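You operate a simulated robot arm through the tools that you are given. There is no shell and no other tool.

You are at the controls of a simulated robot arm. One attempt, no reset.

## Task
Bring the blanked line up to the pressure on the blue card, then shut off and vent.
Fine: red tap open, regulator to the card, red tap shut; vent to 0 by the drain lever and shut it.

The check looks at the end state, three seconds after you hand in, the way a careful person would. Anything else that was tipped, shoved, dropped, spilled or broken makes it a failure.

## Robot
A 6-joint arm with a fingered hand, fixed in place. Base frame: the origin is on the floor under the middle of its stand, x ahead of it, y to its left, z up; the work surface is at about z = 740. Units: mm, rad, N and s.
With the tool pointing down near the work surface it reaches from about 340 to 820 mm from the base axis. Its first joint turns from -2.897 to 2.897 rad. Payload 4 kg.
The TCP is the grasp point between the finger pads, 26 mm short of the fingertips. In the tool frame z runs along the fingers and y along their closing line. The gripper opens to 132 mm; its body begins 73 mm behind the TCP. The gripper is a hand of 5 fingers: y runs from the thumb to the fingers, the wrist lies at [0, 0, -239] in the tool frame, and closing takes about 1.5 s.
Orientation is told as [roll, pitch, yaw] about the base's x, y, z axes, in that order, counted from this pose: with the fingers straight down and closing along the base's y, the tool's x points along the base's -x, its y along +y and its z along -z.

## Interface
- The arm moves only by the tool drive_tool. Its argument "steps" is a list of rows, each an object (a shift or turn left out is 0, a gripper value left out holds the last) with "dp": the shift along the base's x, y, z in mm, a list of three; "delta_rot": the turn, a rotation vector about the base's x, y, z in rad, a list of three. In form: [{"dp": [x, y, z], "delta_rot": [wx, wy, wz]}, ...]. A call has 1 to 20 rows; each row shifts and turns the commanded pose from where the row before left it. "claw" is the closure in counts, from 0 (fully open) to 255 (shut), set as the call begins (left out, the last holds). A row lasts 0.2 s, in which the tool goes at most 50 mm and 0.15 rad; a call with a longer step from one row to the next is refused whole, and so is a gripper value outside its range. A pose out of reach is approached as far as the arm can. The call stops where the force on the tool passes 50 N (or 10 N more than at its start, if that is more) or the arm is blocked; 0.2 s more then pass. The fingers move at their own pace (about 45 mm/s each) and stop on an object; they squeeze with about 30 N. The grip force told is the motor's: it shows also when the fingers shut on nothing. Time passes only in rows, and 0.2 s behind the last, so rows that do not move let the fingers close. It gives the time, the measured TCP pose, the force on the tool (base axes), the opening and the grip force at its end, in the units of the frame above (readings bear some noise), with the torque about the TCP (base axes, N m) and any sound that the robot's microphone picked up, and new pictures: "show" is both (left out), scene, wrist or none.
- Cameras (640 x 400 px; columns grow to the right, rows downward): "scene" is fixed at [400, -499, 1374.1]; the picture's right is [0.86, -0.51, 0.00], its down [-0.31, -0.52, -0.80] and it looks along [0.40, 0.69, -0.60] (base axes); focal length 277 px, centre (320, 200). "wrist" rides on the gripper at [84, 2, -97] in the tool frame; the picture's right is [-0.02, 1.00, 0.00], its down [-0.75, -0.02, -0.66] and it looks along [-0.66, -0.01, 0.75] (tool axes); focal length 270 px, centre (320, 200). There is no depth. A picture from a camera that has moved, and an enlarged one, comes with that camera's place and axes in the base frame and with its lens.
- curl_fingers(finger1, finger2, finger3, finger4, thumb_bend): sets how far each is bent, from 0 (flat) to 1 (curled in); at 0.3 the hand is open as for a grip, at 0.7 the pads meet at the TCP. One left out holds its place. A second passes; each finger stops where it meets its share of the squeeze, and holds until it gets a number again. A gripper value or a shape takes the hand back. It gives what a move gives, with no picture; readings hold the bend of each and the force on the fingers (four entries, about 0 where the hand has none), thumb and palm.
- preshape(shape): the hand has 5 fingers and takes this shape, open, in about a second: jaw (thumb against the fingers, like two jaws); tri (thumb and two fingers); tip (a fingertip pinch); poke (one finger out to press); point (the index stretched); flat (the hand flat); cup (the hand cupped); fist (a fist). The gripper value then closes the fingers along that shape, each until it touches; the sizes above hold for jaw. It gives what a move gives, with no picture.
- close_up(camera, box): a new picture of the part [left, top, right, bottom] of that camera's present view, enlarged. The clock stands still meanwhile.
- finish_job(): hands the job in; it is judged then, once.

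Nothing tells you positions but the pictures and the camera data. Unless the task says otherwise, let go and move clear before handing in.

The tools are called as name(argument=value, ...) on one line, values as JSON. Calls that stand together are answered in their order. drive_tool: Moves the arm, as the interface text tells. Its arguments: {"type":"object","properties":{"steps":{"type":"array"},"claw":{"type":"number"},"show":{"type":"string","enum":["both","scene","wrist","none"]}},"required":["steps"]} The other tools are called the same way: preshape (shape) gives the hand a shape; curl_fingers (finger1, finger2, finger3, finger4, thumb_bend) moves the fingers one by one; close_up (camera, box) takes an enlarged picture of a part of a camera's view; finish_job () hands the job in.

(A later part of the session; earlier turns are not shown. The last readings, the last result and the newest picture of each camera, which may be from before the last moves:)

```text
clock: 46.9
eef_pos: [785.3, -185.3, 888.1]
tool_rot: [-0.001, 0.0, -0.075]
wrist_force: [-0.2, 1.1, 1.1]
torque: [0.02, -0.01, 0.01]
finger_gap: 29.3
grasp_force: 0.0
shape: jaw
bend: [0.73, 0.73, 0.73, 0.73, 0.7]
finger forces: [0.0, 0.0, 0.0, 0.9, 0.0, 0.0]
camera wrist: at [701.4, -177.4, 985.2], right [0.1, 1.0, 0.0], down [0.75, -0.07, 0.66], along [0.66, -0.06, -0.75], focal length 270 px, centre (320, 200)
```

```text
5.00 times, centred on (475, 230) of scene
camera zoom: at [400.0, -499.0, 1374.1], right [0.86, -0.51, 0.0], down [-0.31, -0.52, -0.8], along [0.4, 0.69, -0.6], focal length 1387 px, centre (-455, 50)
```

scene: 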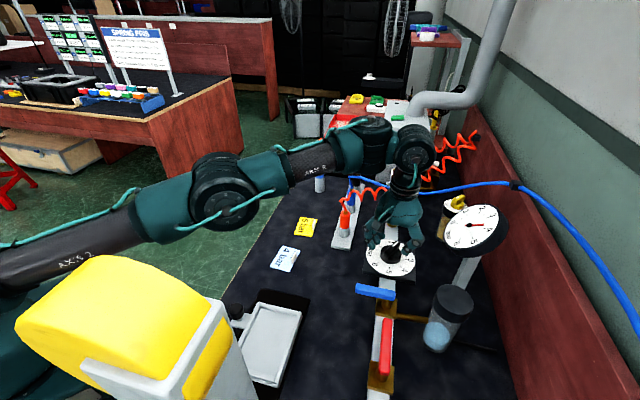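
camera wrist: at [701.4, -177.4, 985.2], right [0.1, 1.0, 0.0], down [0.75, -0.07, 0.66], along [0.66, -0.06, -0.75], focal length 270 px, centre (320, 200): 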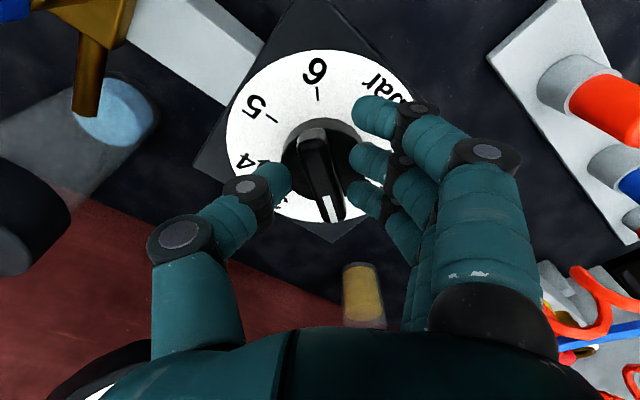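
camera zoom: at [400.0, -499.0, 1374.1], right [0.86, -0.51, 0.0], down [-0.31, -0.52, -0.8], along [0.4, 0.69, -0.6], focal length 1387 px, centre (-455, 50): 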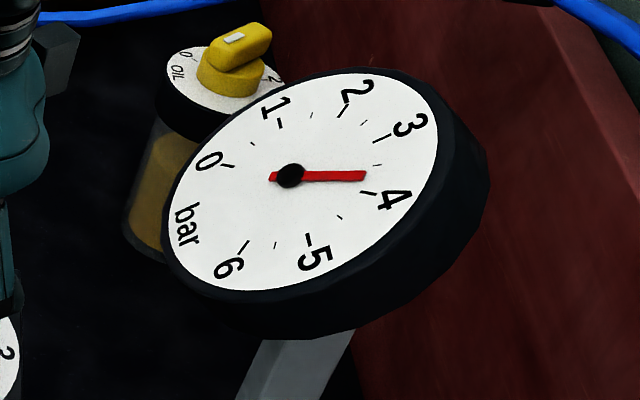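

drive_tool(steps=[{"dp": [0, 0, 0], "delta_rot": [0, 0, -0.05]}, {"dp": [0, 0, 0], "delta_rot": [0, 0, -0.05]}, {"dp": [0, 0, 0], "delta_rot": [0, 0, -0.05]}, {"dp": [0, 0, 0]}, {"dp": [0, 0, 0]}])

close_up(camera="scene", box=[430, 190, 520, 270])

```text
clock: 48.1
eef_pos: [784.8, -185.7, 886.7]
tool_rot: [-0.001, -0.002, -0.225]
wrist_force: [1.2, 1.3, 0.9]
torque: [0.04, 0.03, 0.05]
finger_gap: 29.1
grasp_force: 0.1
shape: jaw
bend: [0.73, 0.73, 0.73, 0.73, 0.7]
finger forces: [0.0, 0.0, 0.1, 1.0, 0.0, 0.0]
camera wrist: at [703.4, -165.1, 985.4], right [0.24, 0.97, 0.0], down [0.73, -0.18, 0.66], along [0.64, -0.16, -0.75], focal length 270 px, centre (320, 200)
```

scene: 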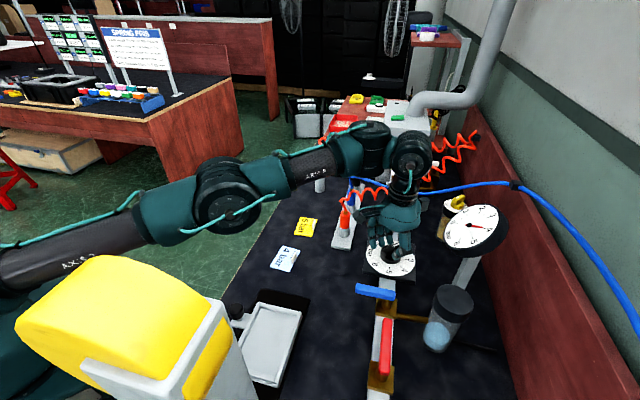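
wrist: 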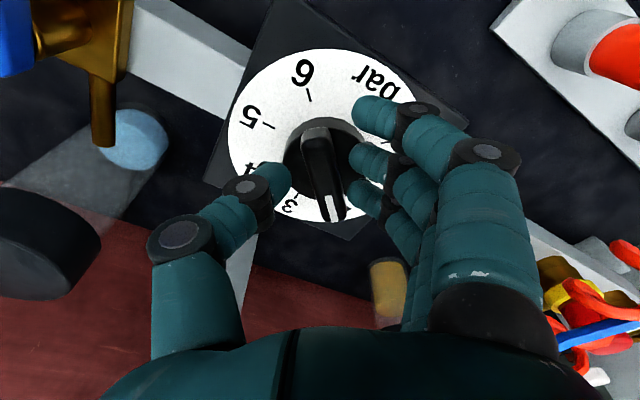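

```text
5.00 times, centred on (475, 230) of scene
camera zoom: at [400.0, -499.0, 1374.1], right [0.86, -0.51, 0.0], down [-0.31, -0.52, -0.8], along [0.4, 0.69, -0.6], focal length 1387 px, centre (-455, 50)
```

zoom: 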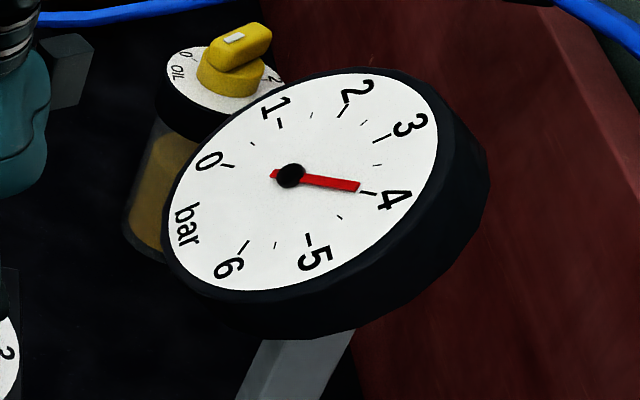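

drive_tool(steps=[{"dp": [0, 0, 0]}, {"dp": [0, 0, 0]}, {"dp": [0, 0, 0]}], show="none")

close_up(camera="scene", box=[455, 205, 503, 245])

```text
clock: 48.9
eef_pos: [785.1, -186.4, 888.2]
tool_rot: [0.0, -0.001, -0.222]
wrist_force: [0.4, 0.7, -0.2]
torque: [0.02, 0.01, 0.03]
finger_gap: 29.3
grasp_force: 0.0
shape: jaw
bend: [0.73, 0.73, 0.73, 0.73, 0.7]
finger forces: [0.0, 0.0, 0.1, 0.7, 0.0, 0.0]
```

```text
10.00 times, centred on (479, 225) of scene
camera zoom: at [400.0, -499.0, 1374.1], right [0.86, -0.51, 0.0], down [-0.31, -0.52, -0.8], along [0.4, 0.69, -0.6], focal length 2774 px, centre (-1270, -50)
```

zoom: 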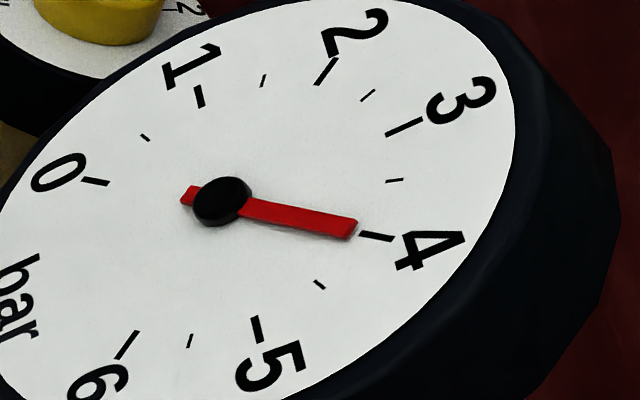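

The needle now lies parallel to the 0–4 tick line, so it reads 4.0. I'll back off slightly, open, and rise straight up without touching the knob.

drive_tool(steps=[{"dp": [0, 0, 0], "delta_rot": [0, 0, 0.06]}, {"dp": [0, 0, 0], "delta_rot": [0, 0, 0.06]}, {"dp": [0, 0, 0]}], show="wrist")

close_up(camera="scene", box=[455, 205, 503, 245])

```text
clock: 49.7
eef_pos: [784.2, -186.0, 888.2]
tool_rot: [-0.001, 0.0, -0.105]
wrist_force: [-1.1, 0.0, -0.5]
torque: [-0.02, 0.0, -0.05]
finger_gap: 29.1
grasp_force: 0.1
shape: jaw
bend: [0.73, 0.73, 0.73, 0.73, 0.7]
finger forces: [0.0, 0.0, 0.0, 0.0, 0.0, 0.0]
camera wrist: at [701.5, -175.3, 985.5], right [0.12, 0.99, 0.0], down [0.75, -0.09, 0.66], along [0.65, -0.08, -0.75], focal length 270 px, centre (320, 200)
```

wrist: 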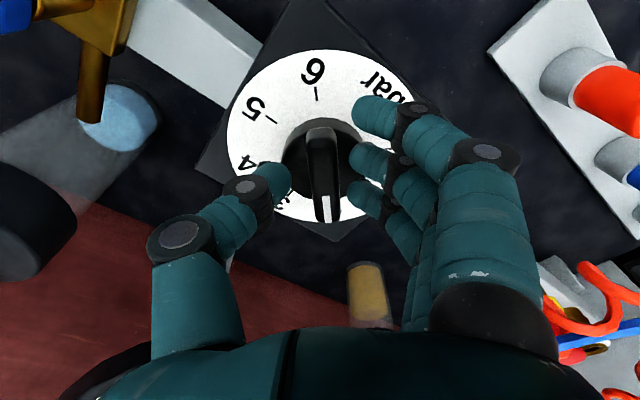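

```text
10.00 times, centred on (479, 225) of scene
camera zoom: at [400.0, -499.0, 1374.1], right [0.86, -0.51, 0.0], down [-0.31, -0.52, -0.8], along [0.4, 0.69, -0.6], focal length 2774 px, centre (-1270, -50)
```

zoom: 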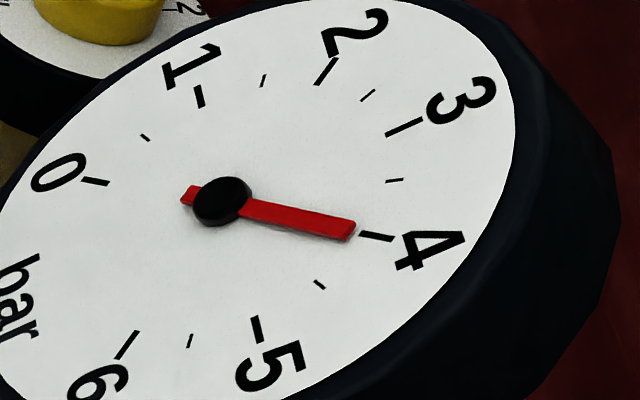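

drive_tool(steps=[{"dp": [0, 0, 0]}, {"dp": [0, 0, 0]}, {"dp": [0, 0, 0]}, {"dp": [0, 0, 10]}, {"dp": [-2, 0, 20]}, {"dp": [-8, 2, 25]}, {"dp": [-15, 2, 20]}], claw=130)

close_up(camera="scene", box=[455, 205, 503, 245])

```text
clock: 51.3
eef_pos: [759.6, -181.9, 963.3]
tool_rot: [0.001, 0.001, -0.104]
wrist_force: [-0.6, 0.2, -1.2]
torque: [0.01, 0.0, 0.0]
finger_gap: 63.8
grasp_force: 0.0
shape: jaw
bend: [0.73, 0.73, 0.73, 0.73, 0.7]
finger forces: [0.1, 0.0, 0.0, 0.0, 0.0, 0.0]
camera wrist: at [676.2, -171.4, 1060.8], right [0.12, 0.99, 0.0], down [0.75, -0.09, 0.66], along [0.65, -0.08, -0.75], focal length 270 px, centre (320, 200)
```

scene: 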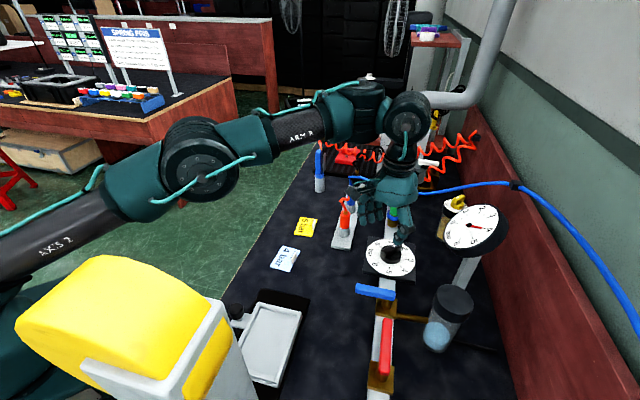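
wrist: 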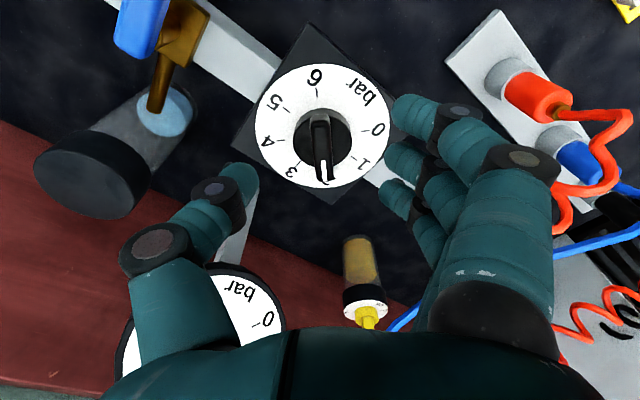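

```text
10.00 times, centred on (479, 225) of scene
camera zoom: at [400.0, -499.0, 1374.1], right [0.86, -0.51, 0.0], down [-0.31, -0.52, -0.8], along [0.4, 0.69, -0.6], focal length 2774 px, centre (-1270, -50)
```

zoom: 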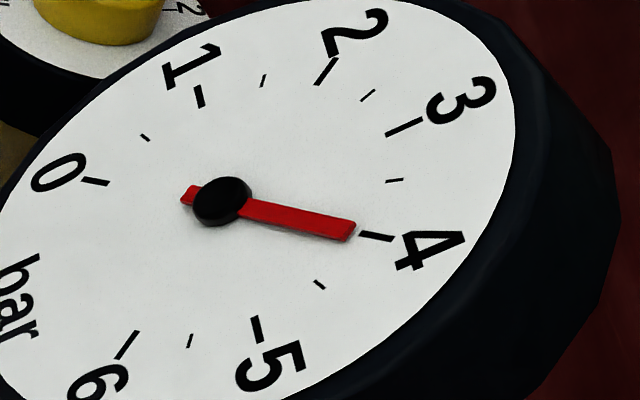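

The pressure is steady at 4.0 bar. Next is the red tap: I move above its lever with yaw about -135°.

drive_tool(steps=[{"dp": [-8.7, -10, 10], "delta_rot": [0, 0, -0.1407]}, {"dp": [-8.7, -10, 10], "delta_rot": [0, 0, -0.1407]}, {"dp": [-8.7, -10, 10], "delta_rot": [0, 0, -0.1407]}, {"dp": [-8.7, -10, 0], "delta_rot": [0, 0, -0.1407]}, {"dp": [-8.7, -10, 0], "delta_rot": [0, 0, -0.1407]}, {"dp": [-8.7, -10, 0], "delta_rot": [0, 0, -0.1407]}, {"dp": [-8.7, -10, 0], "delta_rot": [0, 0, -0.1407]}, {"dp": [-8.7, -10, 0], "delta_rot": [0, 0, -0.1407]}, {"dp": [-8.7, -10, 0], "delta_rot": [0, 0, -0.1407]}, {"dp": [-8.7, -10, 0], "delta_rot": [0, 0, -0.1407]}, {"dp": [-8.7, -10, 0], "delta_rot": [0, 0, -0.1407]}, {"dp": [-8.7, -10, 0], "delta_rot": [0, 0, -0.1407]}, {"dp": [-8.7, -10, 0], "delta_rot": [0, 0, -0.1407]}, {"dp": [-8.7, -10, -10], "delta_rot": [0, 0, -0.1407]}, {"dp": [-8.7, -10, -10], "delta_rot": [0, 0, -0.1407]}, {"dp": [-8.7, -10, -10], "delta_rot": [0, 0, -0.1407]}], claw=120)

```text
clock: 54.7
eef_pos: [633.0, -348.5, 969.9]
tool_rot: [-0.003, -0.002, -2.355]
wrist_force: [0.3, 0.2, 0.6]
torque: [0.0, 0.0, -0.03]
finger_gap: 69.2
grasp_force: 0.1
shape: jaw
bend: [0.72, 0.72, 0.72, 0.72, 0.7]
finger forces: [0.0, 0.0, 0.0, 0.0, 0.0, 0.1]
out of reach, approached as far as the arm can: row 15, 16
camera wrist: at [695.1, -289.9, 1066.6], right [0.69, -0.72, 0.0], down [-0.54, -0.52, 0.66], along [-0.48, -0.45, -0.75], focal length 270 px, centre (320, 200)
```

scene: 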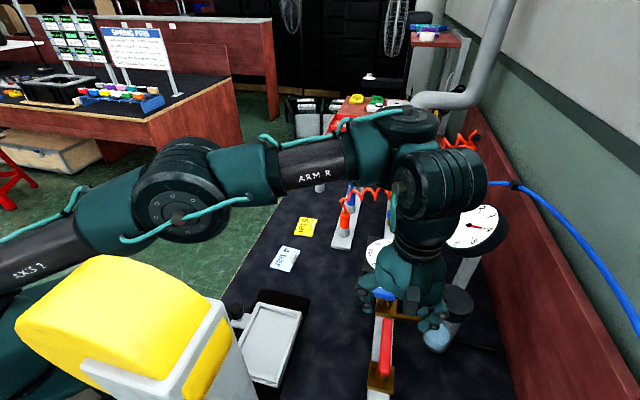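
wrist: 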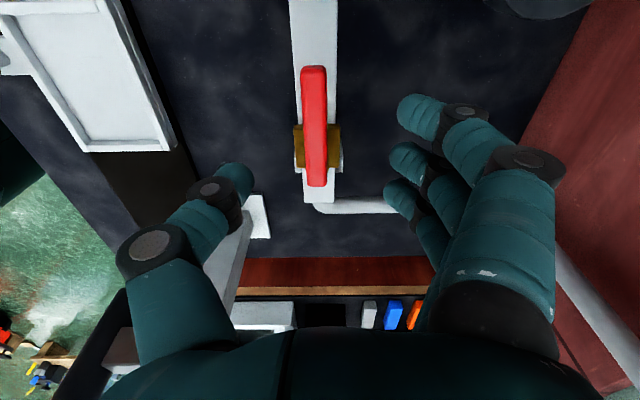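

drive_tool(steps=[{"dp": [0, 0, 0]}, {"dp": [0, 0, 0]}])

```text
clock: 55.3
eef_pos: [633.8, -347.2, 969.0]
tool_rot: [-0.003, -0.003, -2.354]
wrist_force: [0.1, 0.3, -0.6]
torque: [0.0, 0.02, -0.05]
finger_gap: 68.5
grasp_force: 0.1
shape: jaw
bend: [0.72, 0.72, 0.72, 0.72, 0.7]
finger forces: [0.0, 0.1, 0.1, 0.0, 0.0, 0.1]
camera wrist: at [695.0, -289.9, 1066.7], right [0.69, -0.72, 0.0], down [-0.54, -0.52, 0.66], along [-0.48, -0.46, -0.75], focal length 270 px, centre (320, 200)
```

scene: 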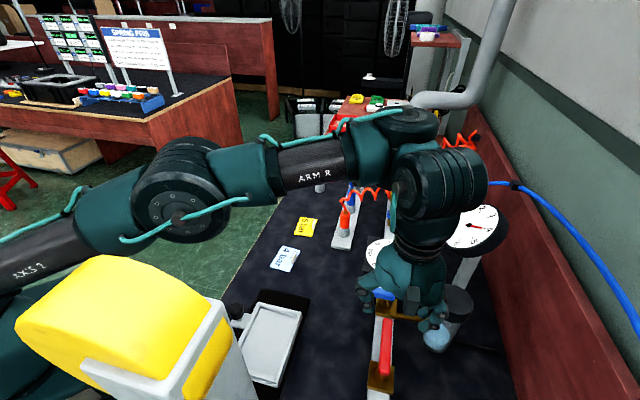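
wrist: 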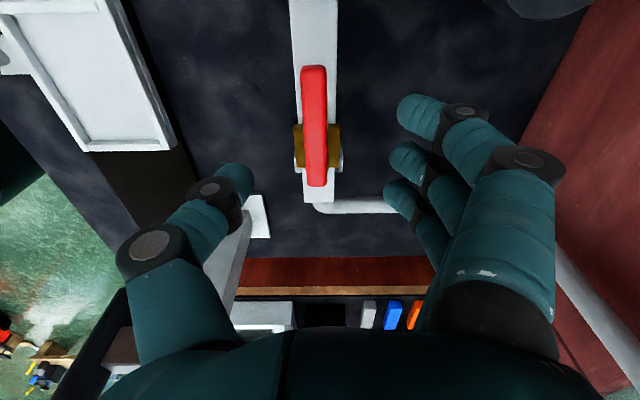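

close_up(camera="scene", box=[0, 80, 520, 400])

```text
1.23 times, centred on (260, 240) of scene
camera zoom: at [400.0, -499.0, 1374.1], right [0.86, -0.51, 0.0], down [-0.31, -0.52, -0.8], along [0.4, 0.69, -0.6], focal length 341 px, centre (394, 151)
```

zoom: 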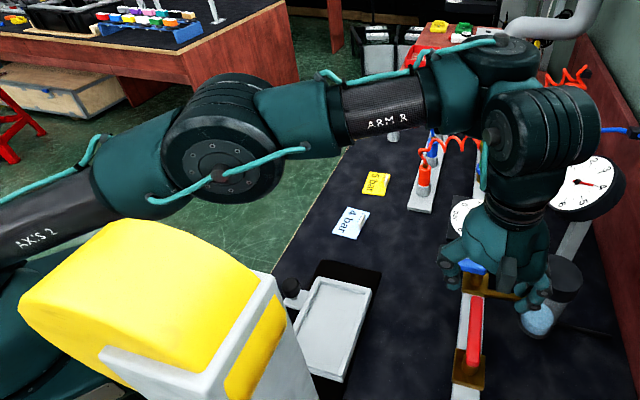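

The arm can't quite reach this pose: it sits at (633,-347) instead of the commanded (620,-342), which looks like a joint limit. I'll turn the yaw back a little to see if the error goes away.

drive_tool(steps=[{"dp": [0, 0, 0], "delta_rot": [0, 0, 0.14]}, {"dp": [0, 0, 0], "delta_rot": [0, 0, 0.14]}, {"dp": [0, 0, 0]}])

```text
clock: 56.1
eef_pos: [633.3, -348.8, 969.9]
tool_rot: [-0.002, -0.001, -2.073]
wrist_force: [0.1, 0.4, -0.5]
torque: [-0.01, 0.0, 0.0]
finger_gap: 68.8
grasp_force: 0.1
shape: jaw
bend: [0.72, 0.72, 0.72, 0.72, 0.7]
finger forces: [0.0, 0.1, 0.0, 0.0, 0.1, 0.1]
camera wrist: at [676.5, -275.1, 1067.2], right [0.87, -0.5, 0.0], down [-0.37, -0.65, 0.66], along [-0.33, -0.57, -0.75], focal length 270 px, centre (320, 200)
```

scene: 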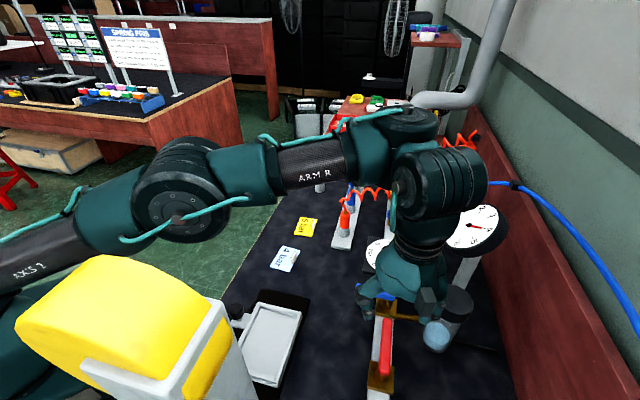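
wrist: 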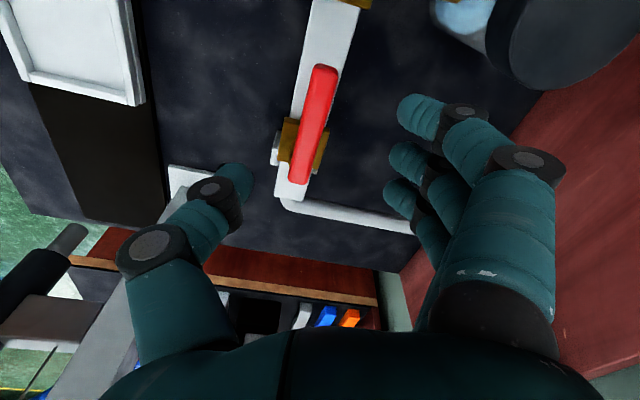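

The elbow seems to have flipped to its limited side while the arm was stretched at the knob. I'll go straight up until the arm is stretched out, then come down and inward so the elbow bends up again, away from obstacles.

drive_tool(steps=[{"dp": [12, 30, 30]}, {"dp": [12, 30, 30]}, {"dp": [12, 30, 30]}, {"dp": [0, 0, 40]}, {"dp": [0, 0, 40]}])

```text
clock: 57.3
eef_pos: [668.8, -257.9, 1140.6]
tool_rot: [-0.001, -0.001, -2.074]
wrist_force: [-1.7, 0.4, -0.2]
torque: [-0.02, 0.0, 0.01]
finger_gap: 69.1
grasp_force: 0.1
shape: jaw
bend: [0.72, 0.72, 0.72, 0.72, 0.7]
finger forces: [0.1, 0.0, 0.0, 0.0, 0.1, 0.0]
camera wrist: at [712.2, -185.4, 1237.8], right [0.87, -0.5, 0.0], down [-0.38, -0.65, 0.66], along [-0.33, -0.57, -0.75], focal length 270 px, centre (320, 200)
```

scene: 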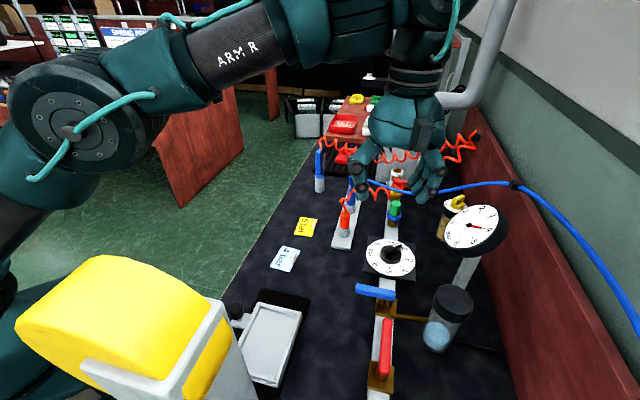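
wrist: 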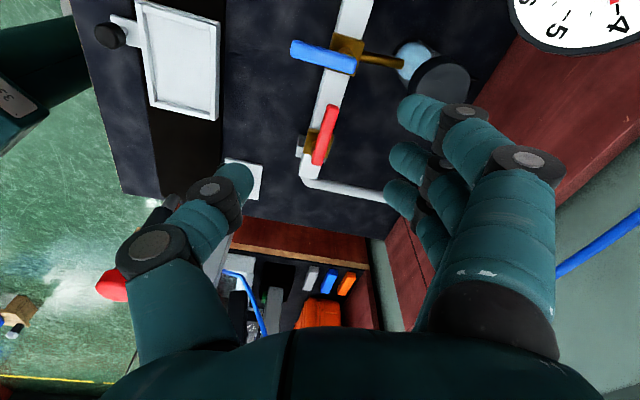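

The elbow looks properly raised now. I'll come back down toward the red lever in steps.

drive_tool(steps=[{"dp": [-12, -15, -30], "delta_rot": [0, 0, -0.05]}, {"dp": [-12, -15, -30], "delta_rot": [0, 0, -0.05]}, {"dp": [-12, -20, -30], "delta_rot": [0, 0, -0.05]}])

```text
clock: 58.1
eef_pos: [633.9, -308.8, 1048.7]
tool_rot: [0.002, 0.001, -2.225]
wrist_force: [-0.6, 0.1, 0.4]
torque: [0.0, 0.01, 0.02]
finger_gap: 69.0
grasp_force: 0.1
shape: jaw
bend: [0.72, 0.72, 0.72, 0.72, 0.7]
finger forces: [0.0, 0.0, 0.0, 0.0, 0.0, 0.1]
camera wrist: at [687.0, -242.5, 1147.2], right [0.78, -0.62, 0.0], down [-0.47, -0.59, 0.66], along [-0.41, -0.51, -0.75], focal length 270 px, centre (320, 200)
```

scene: 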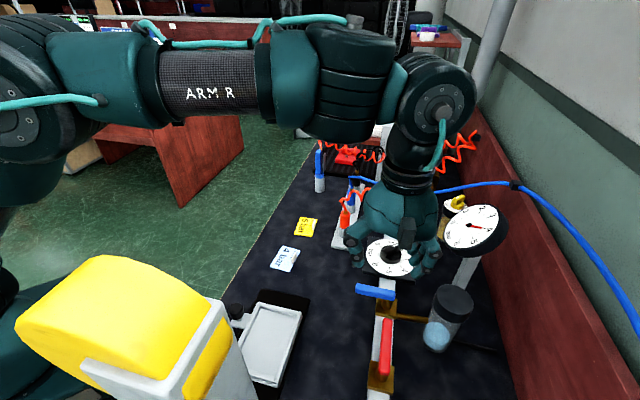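
wrist: 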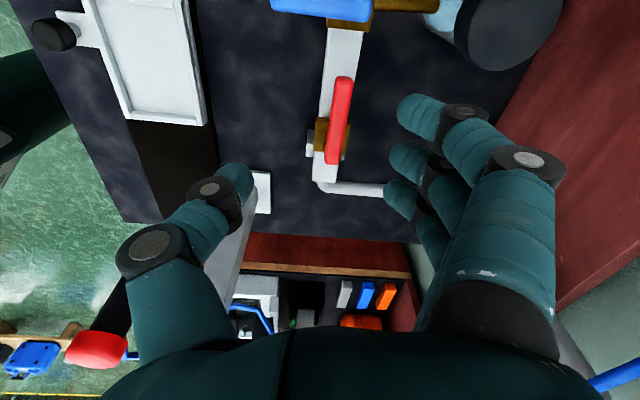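

drive_tool(steps=[{"dp": [-5, -12, -25], "delta_rot": [0, 0, -0.05]}, {"dp": [-5, -11, -25], "delta_rot": [0, 0, -0.05]}, {"dp": [-4, -10, -25], "delta_rot": [0, 0, -0.03]}])

close_up(camera="scene", box=[455, 205, 503, 245])

```text
clock: 58.9
eef_pos: [620.3, -340.8, 974.7]
tool_rot: [0.0, -0.001, -2.355]
wrist_force: [0.1, 0.5, 0.6]
torque: [0.01, -0.03, 0.0]
finger_gap: 69.3
grasp_force: 0.1
shape: jaw
bend: [0.72, 0.72, 0.72, 0.72, 0.7]
finger forces: [0.1, 0.1, 0.0, 0.0, 0.0, 0.0]
camera wrist: at [681.0, -283.0, 1072.3], right [0.69, -0.72, 0.0], down [-0.54, -0.52, 0.66], along [-0.47, -0.46, -0.75], focal length 270 px, centre (320, 200)
```

scene: 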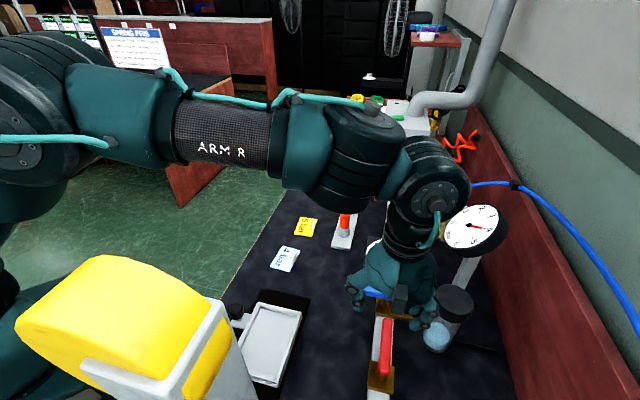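
wrist: 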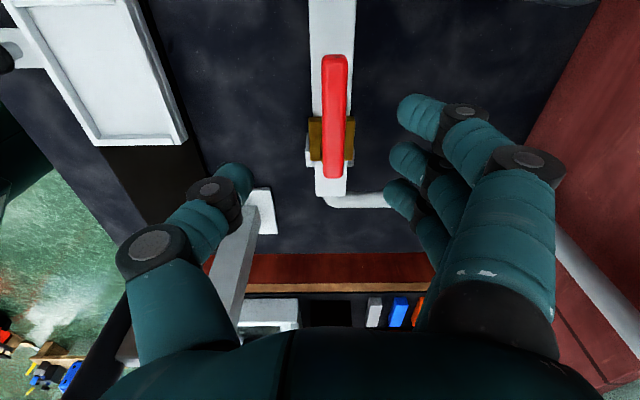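

```text
10.00 times, centred on (479, 225) of scene
camera zoom: at [400.0, -499.0, 1374.1], right [0.86, -0.51, 0.0], down [-0.31, -0.52, -0.8], along [0.4, 0.69, -0.6], focal length 2774 px, centre (-1270, -50)
```

zoom: 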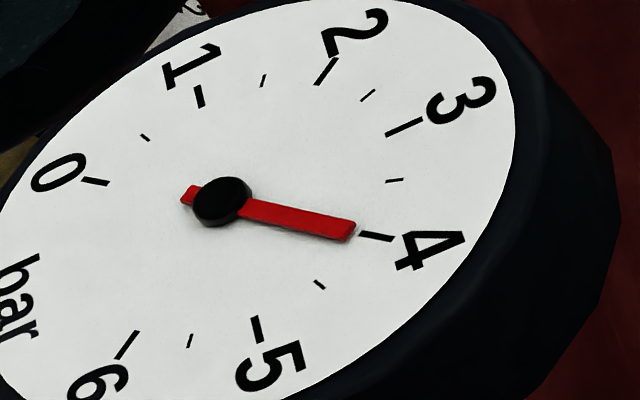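

Back in the good configuration, with the gauge still at 4.0. From both lever positions I now place the red pivot at about (596,-381). I'll center over the lever and descend.

drive_tool(steps=[{"dp": [12.5, -3.5, -20]}, {"dp": [0, 0, -25]}, {"dp": [0, 0, -20]}], show="wrist")

```text
clock: 59.7
eef_pos: [631.1, -343.6, 909.4]
tool_rot: [0.001, 0.0, -2.354]
wrist_force: [0.3, -0.5, 0.1]
torque: [0.02, 0.0, -0.02]
finger_gap: 69.1
grasp_force: 0.1
shape: jaw
bend: [0.72, 0.72, 0.72, 0.72, 0.7]
finger forces: [0.0, 0.0, 0.0, 0.0, 0.0, 0.1]
camera wrist: at [693.3, -286.6, 1006.6], right [0.69, -0.72, 0.0], down [-0.54, -0.52, 0.66], along [-0.47, -0.46, -0.75], focal length 270 px, centre (320, 200)
```

wrist: 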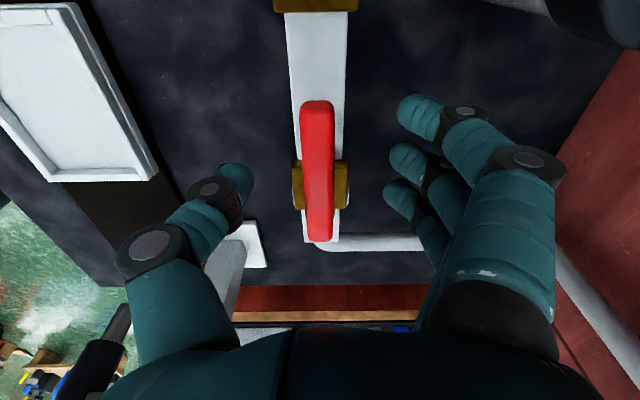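

drive_tool(steps=[{"dp": [0, 0, -15]}, {"dp": [0, 0, -11]}, {"dp": [0, 0, 0]}], show="none")

drive_tool(steps=[{"dp": [0, 0, 0]}, {"dp": [0, 0, 0]}, {"dp": [0, 0, 0]}], claw=200, show="wrist")

```text
clock: 60.5
eef_pos: [631.4, -344.7, 881.5]
tool_rot: [-0.001, -0.001, -2.355]
wrist_force: [-0.3, -0.7, -0.6]
torque: [-0.02, -0.01, -0.01]
finger_gap: 69.2
grasp_force: 0.0
shape: jaw
bend: [0.72, 0.72, 0.72, 0.72, 0.7]
finger forces: [0.0, 0.1, 0.0, 0.0, 0.1, 0.0]
```

```text
clock: 61.3
eef_pos: [631.0, -345.3, 884.0]
tool_rot: [0.0, 0.0, -2.355]
wrist_force: [0.7, 0.5, -0.1]
torque: [-0.03, 0.03, -0.02]
finger_gap: 29.1
grasp_force: 0.1
shape: jaw
bend: [0.73, 0.73, 0.73, 0.73, 0.7]
finger forces: [0.0, 0.1, 0.0, 0.0, 0.0, 0.0]
camera wrist: at [693.1, -286.7, 980.6], right [0.69, -0.72, 0.0], down [-0.54, -0.52, 0.66], along [-0.47, -0.46, -0.75], focal length 270 px, centre (320, 200)
```

wrist: 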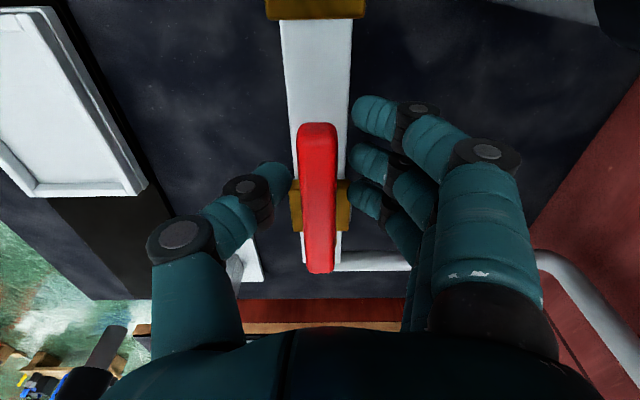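

Caged. Now I swing it counter-clockwise back toward shut.

drive_tool(steps=[{"dp": [-4.6, 3.9, 0], "delta_rot": [0, 0, 0.12]}, {"dp": [-5.0, 3.4, 0], "delta_rot": [0, 0, 0.12]}, {"dp": [-5.3, 2.7, 0], "delta_rot": [0, 0, 0.12]}, {"dp": [-5.7, 2.1, 0], "delta_rot": [0, 0, 0.12]}, {"dp": [-5.8, 1.4, 0], "delta_rot": [0, 0, 0.12]}, {"dp": [-6.0, 0.6, 0], "delta_rot": [0, 0, 0.12]}, {"dp": [-6.0, 0, 0], "delta_rot": [0, 0, 0.12]}])

```text
clock: 62.9
eef_pos: [594.2, -330.9, 882.9]
tool_rot: [0.0, 0.001, -1.511]
wrist_force: [0.6, 0.9, 1.0]
torque: [0.07, -0.05, -0.01]
finger_gap: 29.4
grasp_force: 0.1
shape: jaw
bend: [0.73, 0.73, 0.73, 0.73, 0.7]
finger forces: [1.2, 0.3, 0.1, 0.0, 0.1, 0.1]
camera wrist: at [590.5, -246.2, 980.4], right [1.0, 0.04, 0.0], down [0.03, -0.75, 0.66], along [0.03, -0.66, -0.75], focal length 270 px, centre (320, 200)
```

scene: 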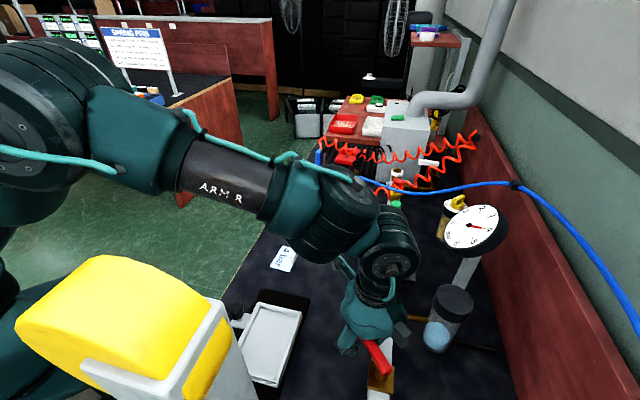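
wrist: 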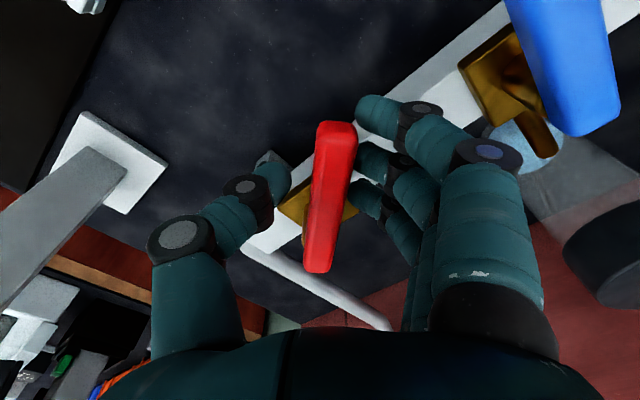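

drive_tool(steps=[{"dp": [-6.0, -0.8, 0], "delta_rot": [0, 0, 0.12]}, {"dp": [-5.8, -1.5, 0], "delta_rot": [0, 0, 0.12]}, {"dp": [-5.6, -2.1, 0], "delta_rot": [0, 0, 0.12]}, {"dp": [-5.4, -2.9, 0], "delta_rot": [0, 0, 0.12]}, {"dp": [-4.9, -3.4, 0], "delta_rot": [0, 0, 0.12]}])

```text
clock: 64.1
eef_pos: [565.0, -342.1, 883.2]
tool_rot: [0.001, 0.0, -0.912]
wrist_force: [1.4, 0.2, -0.1]
torque: [0.05, 0.0, 0.0]
finger_gap: 29.3
grasp_force: 0.0
shape: jaw
bend: [0.73, 0.73, 0.73, 0.73, 0.7]
finger forces: [1.1, 0.1, 0.1, 0.1, 0.0, 0.0]
camera wrist: at [516.0, -273.9, 980.5], right [0.8, 0.6, 0.0], down [0.45, -0.6, 0.66], along [0.39, -0.53, -0.75], focal length 270 px, centre (320, 200)
```

scene: 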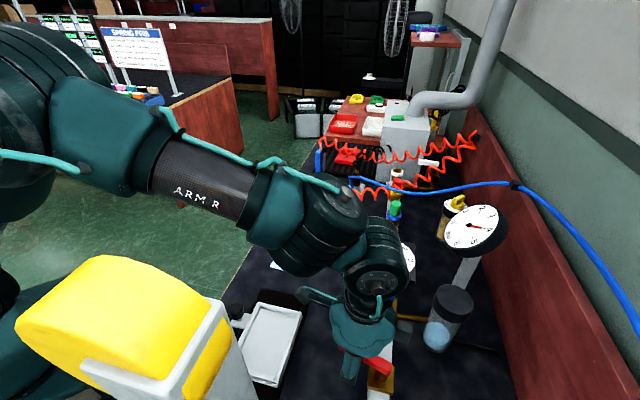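
wrist: 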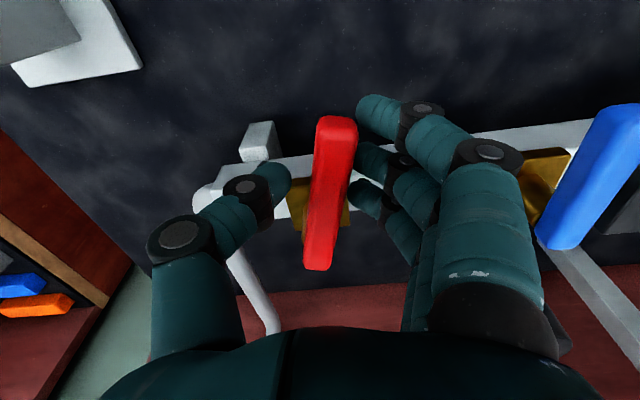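

drive_tool(steps=[{"dp": [-3.7, -3.3, 0], "delta_rot": [0, 0, 0.08]}, {"dp": [-3.4, -3.7, 0], "delta_rot": [0, 0, 0.08]}, {"dp": [-1.5, -2.0, 0], "delta_rot": [0, 0, 0.04]}])

```text
clock: 64.9
eef_pos: [556.7, -350.8, 882.2]
tool_rot: [0.0, 0.0, -0.713]
wrist_force: [-0.2, 0.9, -0.6]
torque: [0.01, -0.03, -0.02]
finger_gap: 29.4
grasp_force: 0.1
shape: jaw
bend: [0.73, 0.73, 0.73, 0.73, 0.7]
finger forces: [0.9, 0.4, 0.0, 0.1, 0.0, 0.1]
camera wrist: at [494.7, -294.2, 980.6], right [0.67, 0.74, 0.0], down [0.56, -0.5, 0.66], along [0.49, -0.44, -0.75], focal length 270 px, centre (320, 200)
```

scene: 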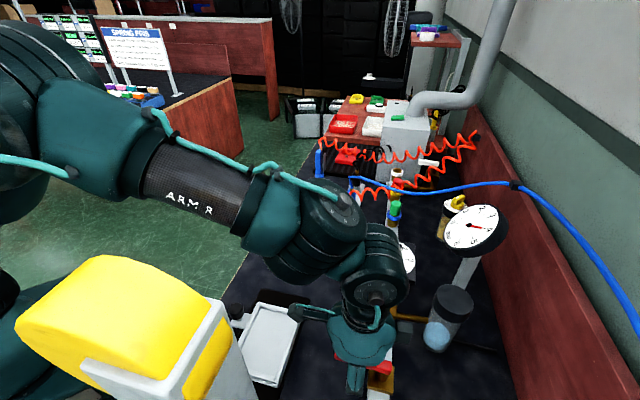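
wrist: 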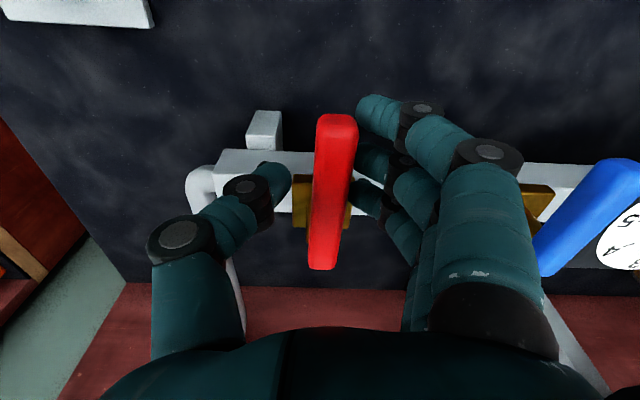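

drive_tool(steps=[{"dp": [-2, -2, 0], "delta_rot": [0, 0, 0.02]}, {"dp": [-1, -1.2, 0], "delta_rot": [0, 0, 0.0]}], show="wrist")

```text
clock: 65.5
eef_pos: [554.2, -353.2, 883.8]
tool_rot: [0.001, 0.0, -0.692]
wrist_force: [3.2, 4.4, 1.1]
torque: [0.09, -0.11, -0.06]
finger_gap: 30.0
grasp_force: 0.1
shape: jaw
bend: [0.72, 0.73, 0.73, 0.73, 0.7]
finger forces: [2.7, 1.7, 0.8, 0.0, 0.0, 0.0]
camera wrist: at [490.8, -298.3, 980.9], right [0.65, 0.76, 0.0], down [0.57, -0.49, 0.66], along [0.5, -0.43, -0.75], focal length 270 px, centre (320, 200)
```

wrist: 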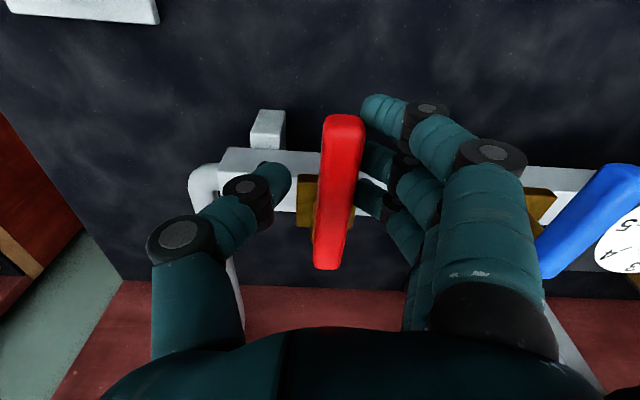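

The red tap is against its shut stop. I'll back off, open, rise and head to the blue drain lever.

drive_tool(steps=[{"dp": [3.5, 4.0, 0]}, {"dp": [0, 0, 0]}, {"dp": [0, 0, 0]}, {"dp": [0, 0, 0]}, {"dp": [0, 0, 20]}, {"dp": [0, 0, 30]}, {"dp": [0, 0, 30]}], claw=120)

close_up(camera="scene", box=[455, 205, 503, 245])

```text
clock: 67.1
eef_pos: [557.8, -349.7, 962.7]
tool_rot: [0.0, -0.001, -0.692]
wrist_force: [-1.0, -0.2, 0.1]
torque: [0.02, 0.01, 0.03]
finger_gap: 68.8
grasp_force: 0.1
shape: jaw
bend: [0.72, 0.72, 0.72, 0.72, 0.7]
finger forces: [0.0, 0.0, 0.0, 0.0, 0.0, 0.0]
camera wrist: at [493.9, -294.3, 1060.6], right [0.65, 0.76, 0.0], down [0.57, -0.49, 0.66], along [0.5, -0.43, -0.75], focal length 270 px, centre (320, 200)
```

scene: 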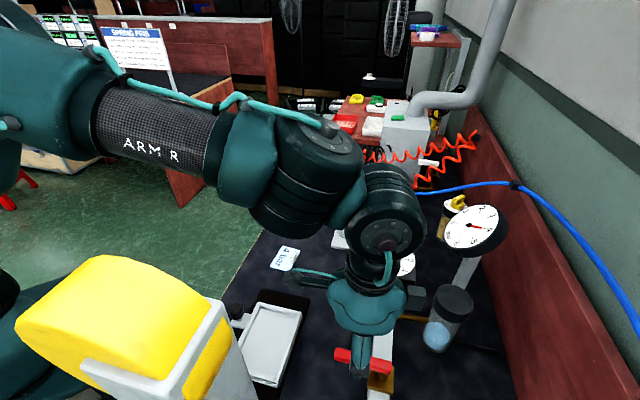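
wrist: 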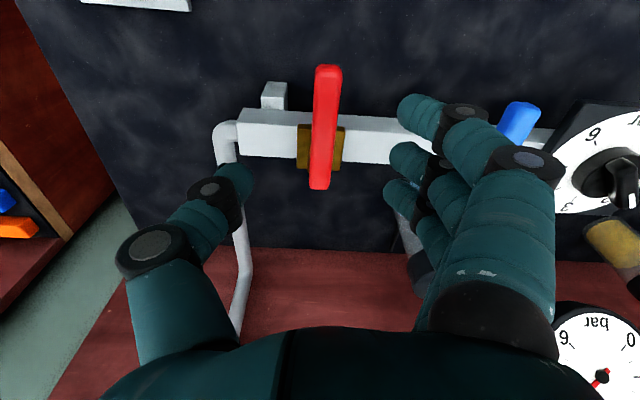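

```text
10.00 times, centred on (479, 225) of scene
camera zoom: at [400.0, -499.0, 1374.1], right [0.86, -0.51, 0.0], down [-0.31, -0.52, -0.8], along [0.4, 0.69, -0.6], focal length 2774 px, centre (-1270, -50)
```

zoom: 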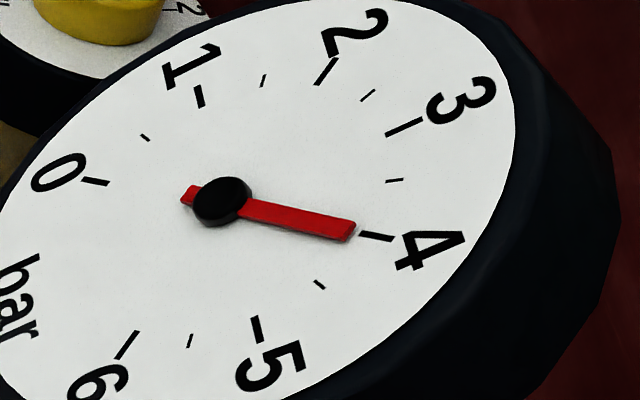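

drive_tool(steps=[{"dp": [21.4, 19.8, 0], "delta_rot": [0, 0, -0.02]}, {"dp": [21.4, 19.8, 0], "delta_rot": [0, 0, -0.02]}, {"dp": [21.4, 19.8, 0], "delta_rot": [0, 0, -0.02]}, {"dp": [21.4, 19.8, 0], "delta_rot": [0, 0, -0.02]}, {"dp": [21.4, 19.8, 0], "delta_rot": [0, 0, -0.013]}])

```text
clock: 68.3
eef_pos: [664.2, -250.4, 962.9]
tool_rot: [0.0, 0.0, -0.787]
wrist_force: [1.0, -1.1, 0.8]
torque: [-0.02, -0.02, -0.01]
finger_gap: 69.0
grasp_force: 0.0
shape: jaw
bend: [0.72, 0.72, 0.72, 0.72, 0.7]
finger forces: [0.0, 0.0, 0.0, 0.0, 0.0, 0.0]
camera wrist: at [606.7, -188.8, 1060.9], right [0.72, 0.69, 0.0], down [0.52, -0.54, 0.66], along [0.46, -0.48, -0.75], focal length 270 px, centre (320, 200)
```

scene: 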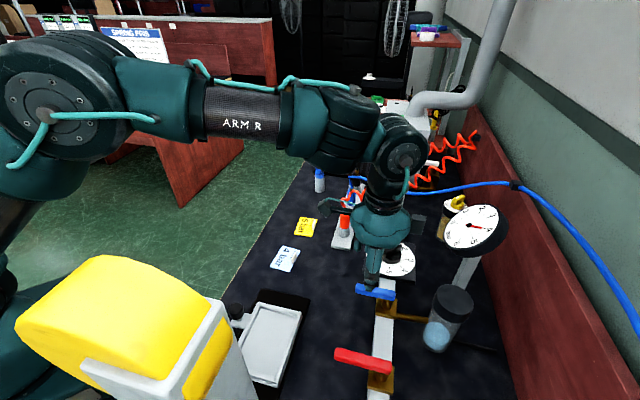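
wrist: 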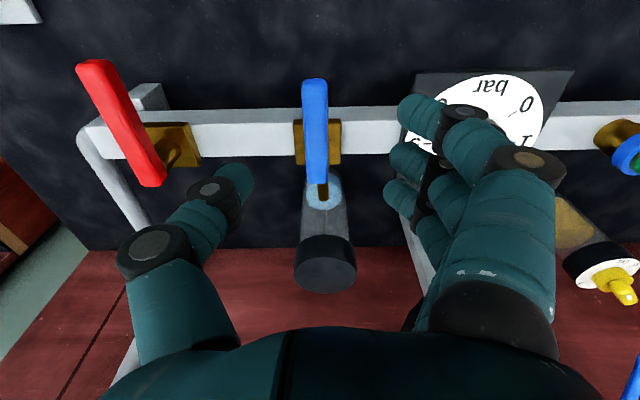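

drive_tool(steps=[{"dp": [-1.5, -1.5, -25]}, {"dp": [0, 0, -25]}, {"dp": [0, 0, -18]}, {"dp": [0, 0, -11]}], show="wrist")

drive_tool(steps=[{"dp": [0, 0, 0]}, {"dp": [0, 0, 0]}, {"dp": [0, 0, 0]}], claw=200, show="wrist")

```text
clock: 69.3
eef_pos: [662.2, -252.1, 883.8]
tool_rot: [-0.001, 0.0, -0.787]
wrist_force: [0.2, 0.4, -0.4]
torque: [0.03, -0.03, -0.02]
finger_gap: 69.0
grasp_force: 0.1
shape: jaw
bend: [0.72, 0.72, 0.72, 0.72, 0.7]
finger forces: [0.0, 0.0, 0.0, 0.0, 0.0, 0.0]
camera wrist: at [605.0, -191.3, 981.5], right [0.72, 0.69, 0.0], down [0.52, -0.54, 0.66], along [0.46, -0.48, -0.75], focal length 270 px, centre (320, 200)
```

wrist: 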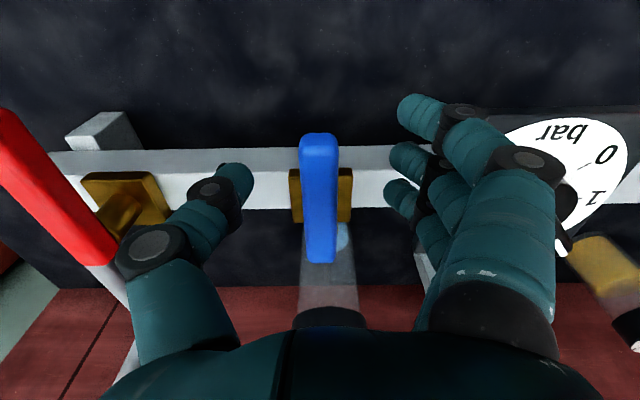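

```text
clock: 70.1
eef_pos: [664.2, -252.9, 885.7]
tool_rot: [0.001, -0.001, -0.788]
wrist_force: [0.0, -1.0, 0.5]
torque: [-0.03, 0.0, -0.01]
finger_gap: 29.1
grasp_force: 0.0
shape: jaw
bend: [0.73, 0.73, 0.73, 0.73, 0.7]
finger forces: [0.0, 0.0, 0.1, 0.0, 0.1, 0.0]
camera wrist: at [605.1, -191.3, 981.7], right [0.72, 0.69, 0.0], down [0.52, -0.54, 0.66], along [0.46, -0.48, -0.75], focal length 270 px, centre (320, 200)
```

wrist: 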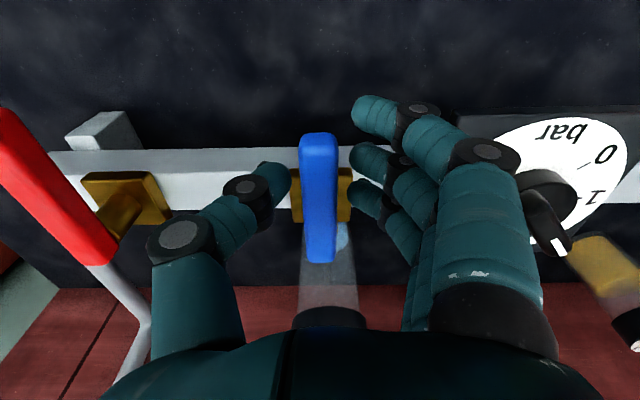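

The blue lever is caged, so I'll test a small clockwise swing.

drive_tool(steps=[{"dp": [3.9, 3.4, 0], "delta_rot": [0, 0, -0.11]}, {"dp": [4.2, 2.9, 0], "delta_rot": [0, 0, -0.11]}, {"dp": [4.6, 2.3, 0], "delta_rot": [0, 0, -0.11]}], show="wrist")

close_up(camera="scene", box=[455, 205, 503, 245])

```text
clock: 70.9
eef_pos: [672.6, -245.8, 884.2]
tool_rot: [-0.001, -0.002, -1.121]
wrist_force: [-3.5, -13.2, 4.0]
torque: [-0.24, 0.12, 0.3]
finger_gap: 33.6
grasp_force: 0.0
shape: jaw
bend: [0.73, 0.73, 0.73, 0.73, 0.7]
finger forces: [0.0, 0.1, 0.1, 0.0, 11.9, 0.1]
camera wrist: at [640.9, -168.3, 982.1], right [0.91, 0.42, 0.0], down [0.31, -0.68, 0.66], along [0.27, -0.6, -0.75], focal length 270 px, centre (320, 200)
```

wrist: 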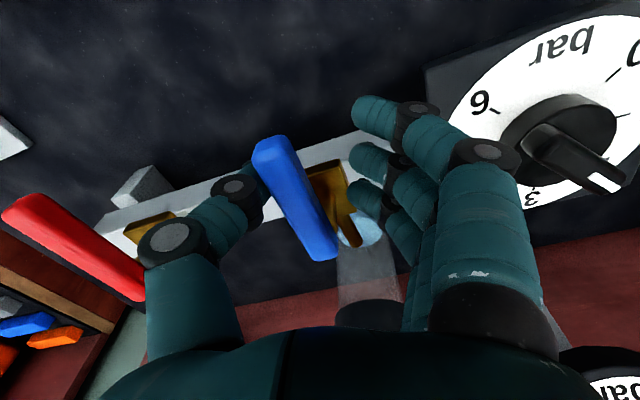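

```text
10.00 times, centred on (479, 225) of scene
camera zoom: at [400.0, -499.0, 1374.1], right [0.86, -0.51, 0.0], down [-0.31, -0.52, -0.8], along [0.4, 0.69, -0.6], focal length 2774 px, centre (-1270, -50)
```

zoom: 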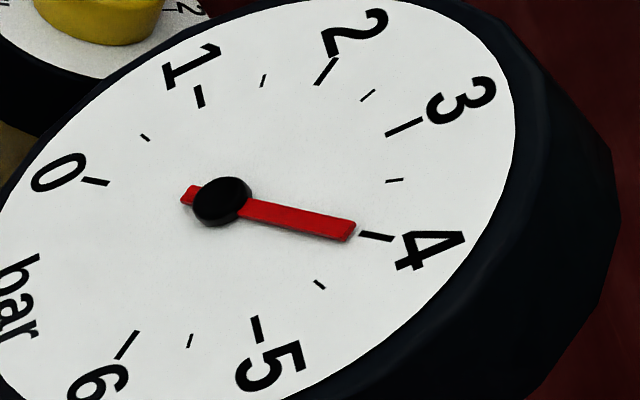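

Clockwise meets a stop (about 12 N, gauge unchanged), so the blue lever must open counter-clockwise. I'll go back to the middle and try that way.

drive_tool(steps=[{"dp": [-4.6, -2.3, 0], "delta_rot": [0, 0, 0.11]}, {"dp": [-4.2, -2.9, 0], "delta_rot": [0, 0, 0.11]}, {"dp": [-3.9, -3.4, 0], "delta_rot": [0, 0, 0.11]}, {"dp": [-3.4, -3.8, 0], "delta_rot": [0, 0, 0.11]}, {"dp": [-3.0, -4.2, 0], "delta_rot": [0, 0, 0.11]}], show="wrist")

close_up(camera="scene", box=[455, 205, 503, 245])

```text
clock: 72.1
eef_pos: [656.1, -259.8, 883.7]
tool_rot: [0.0, 0.001, -0.562]
wrist_force: [0.8, 0.3, -0.1]
torque: [0.02, -0.05, -0.01]
finger_gap: 29.3
grasp_force: 0.1
shape: jaw
bend: [0.73, 0.73, 0.73, 0.73, 0.7]
finger forces: [0.1, 1.4, 0.0, 0.0, 0.0, 0.0]
camera wrist: at [586.6, -213.1, 982.0], right [0.55, 0.83, 0.0], down [0.63, -0.42, 0.66], along [0.55, -0.36, -0.75], focal length 270 px, centre (320, 200)
```

wrist: 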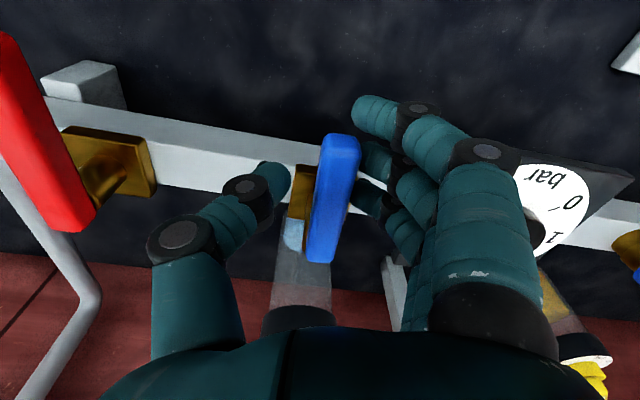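

```text
10.00 times, centred on (479, 225) of scene
camera zoom: at [400.0, -499.0, 1374.1], right [0.86, -0.51, 0.0], down [-0.31, -0.52, -0.8], along [0.4, 0.69, -0.6], focal length 2774 px, centre (-1270, -50)
```

zoom: 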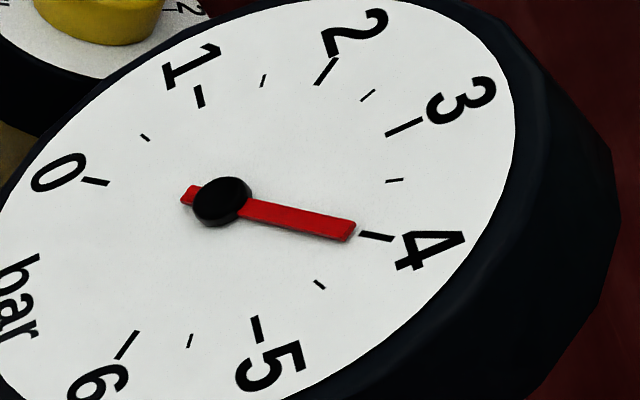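

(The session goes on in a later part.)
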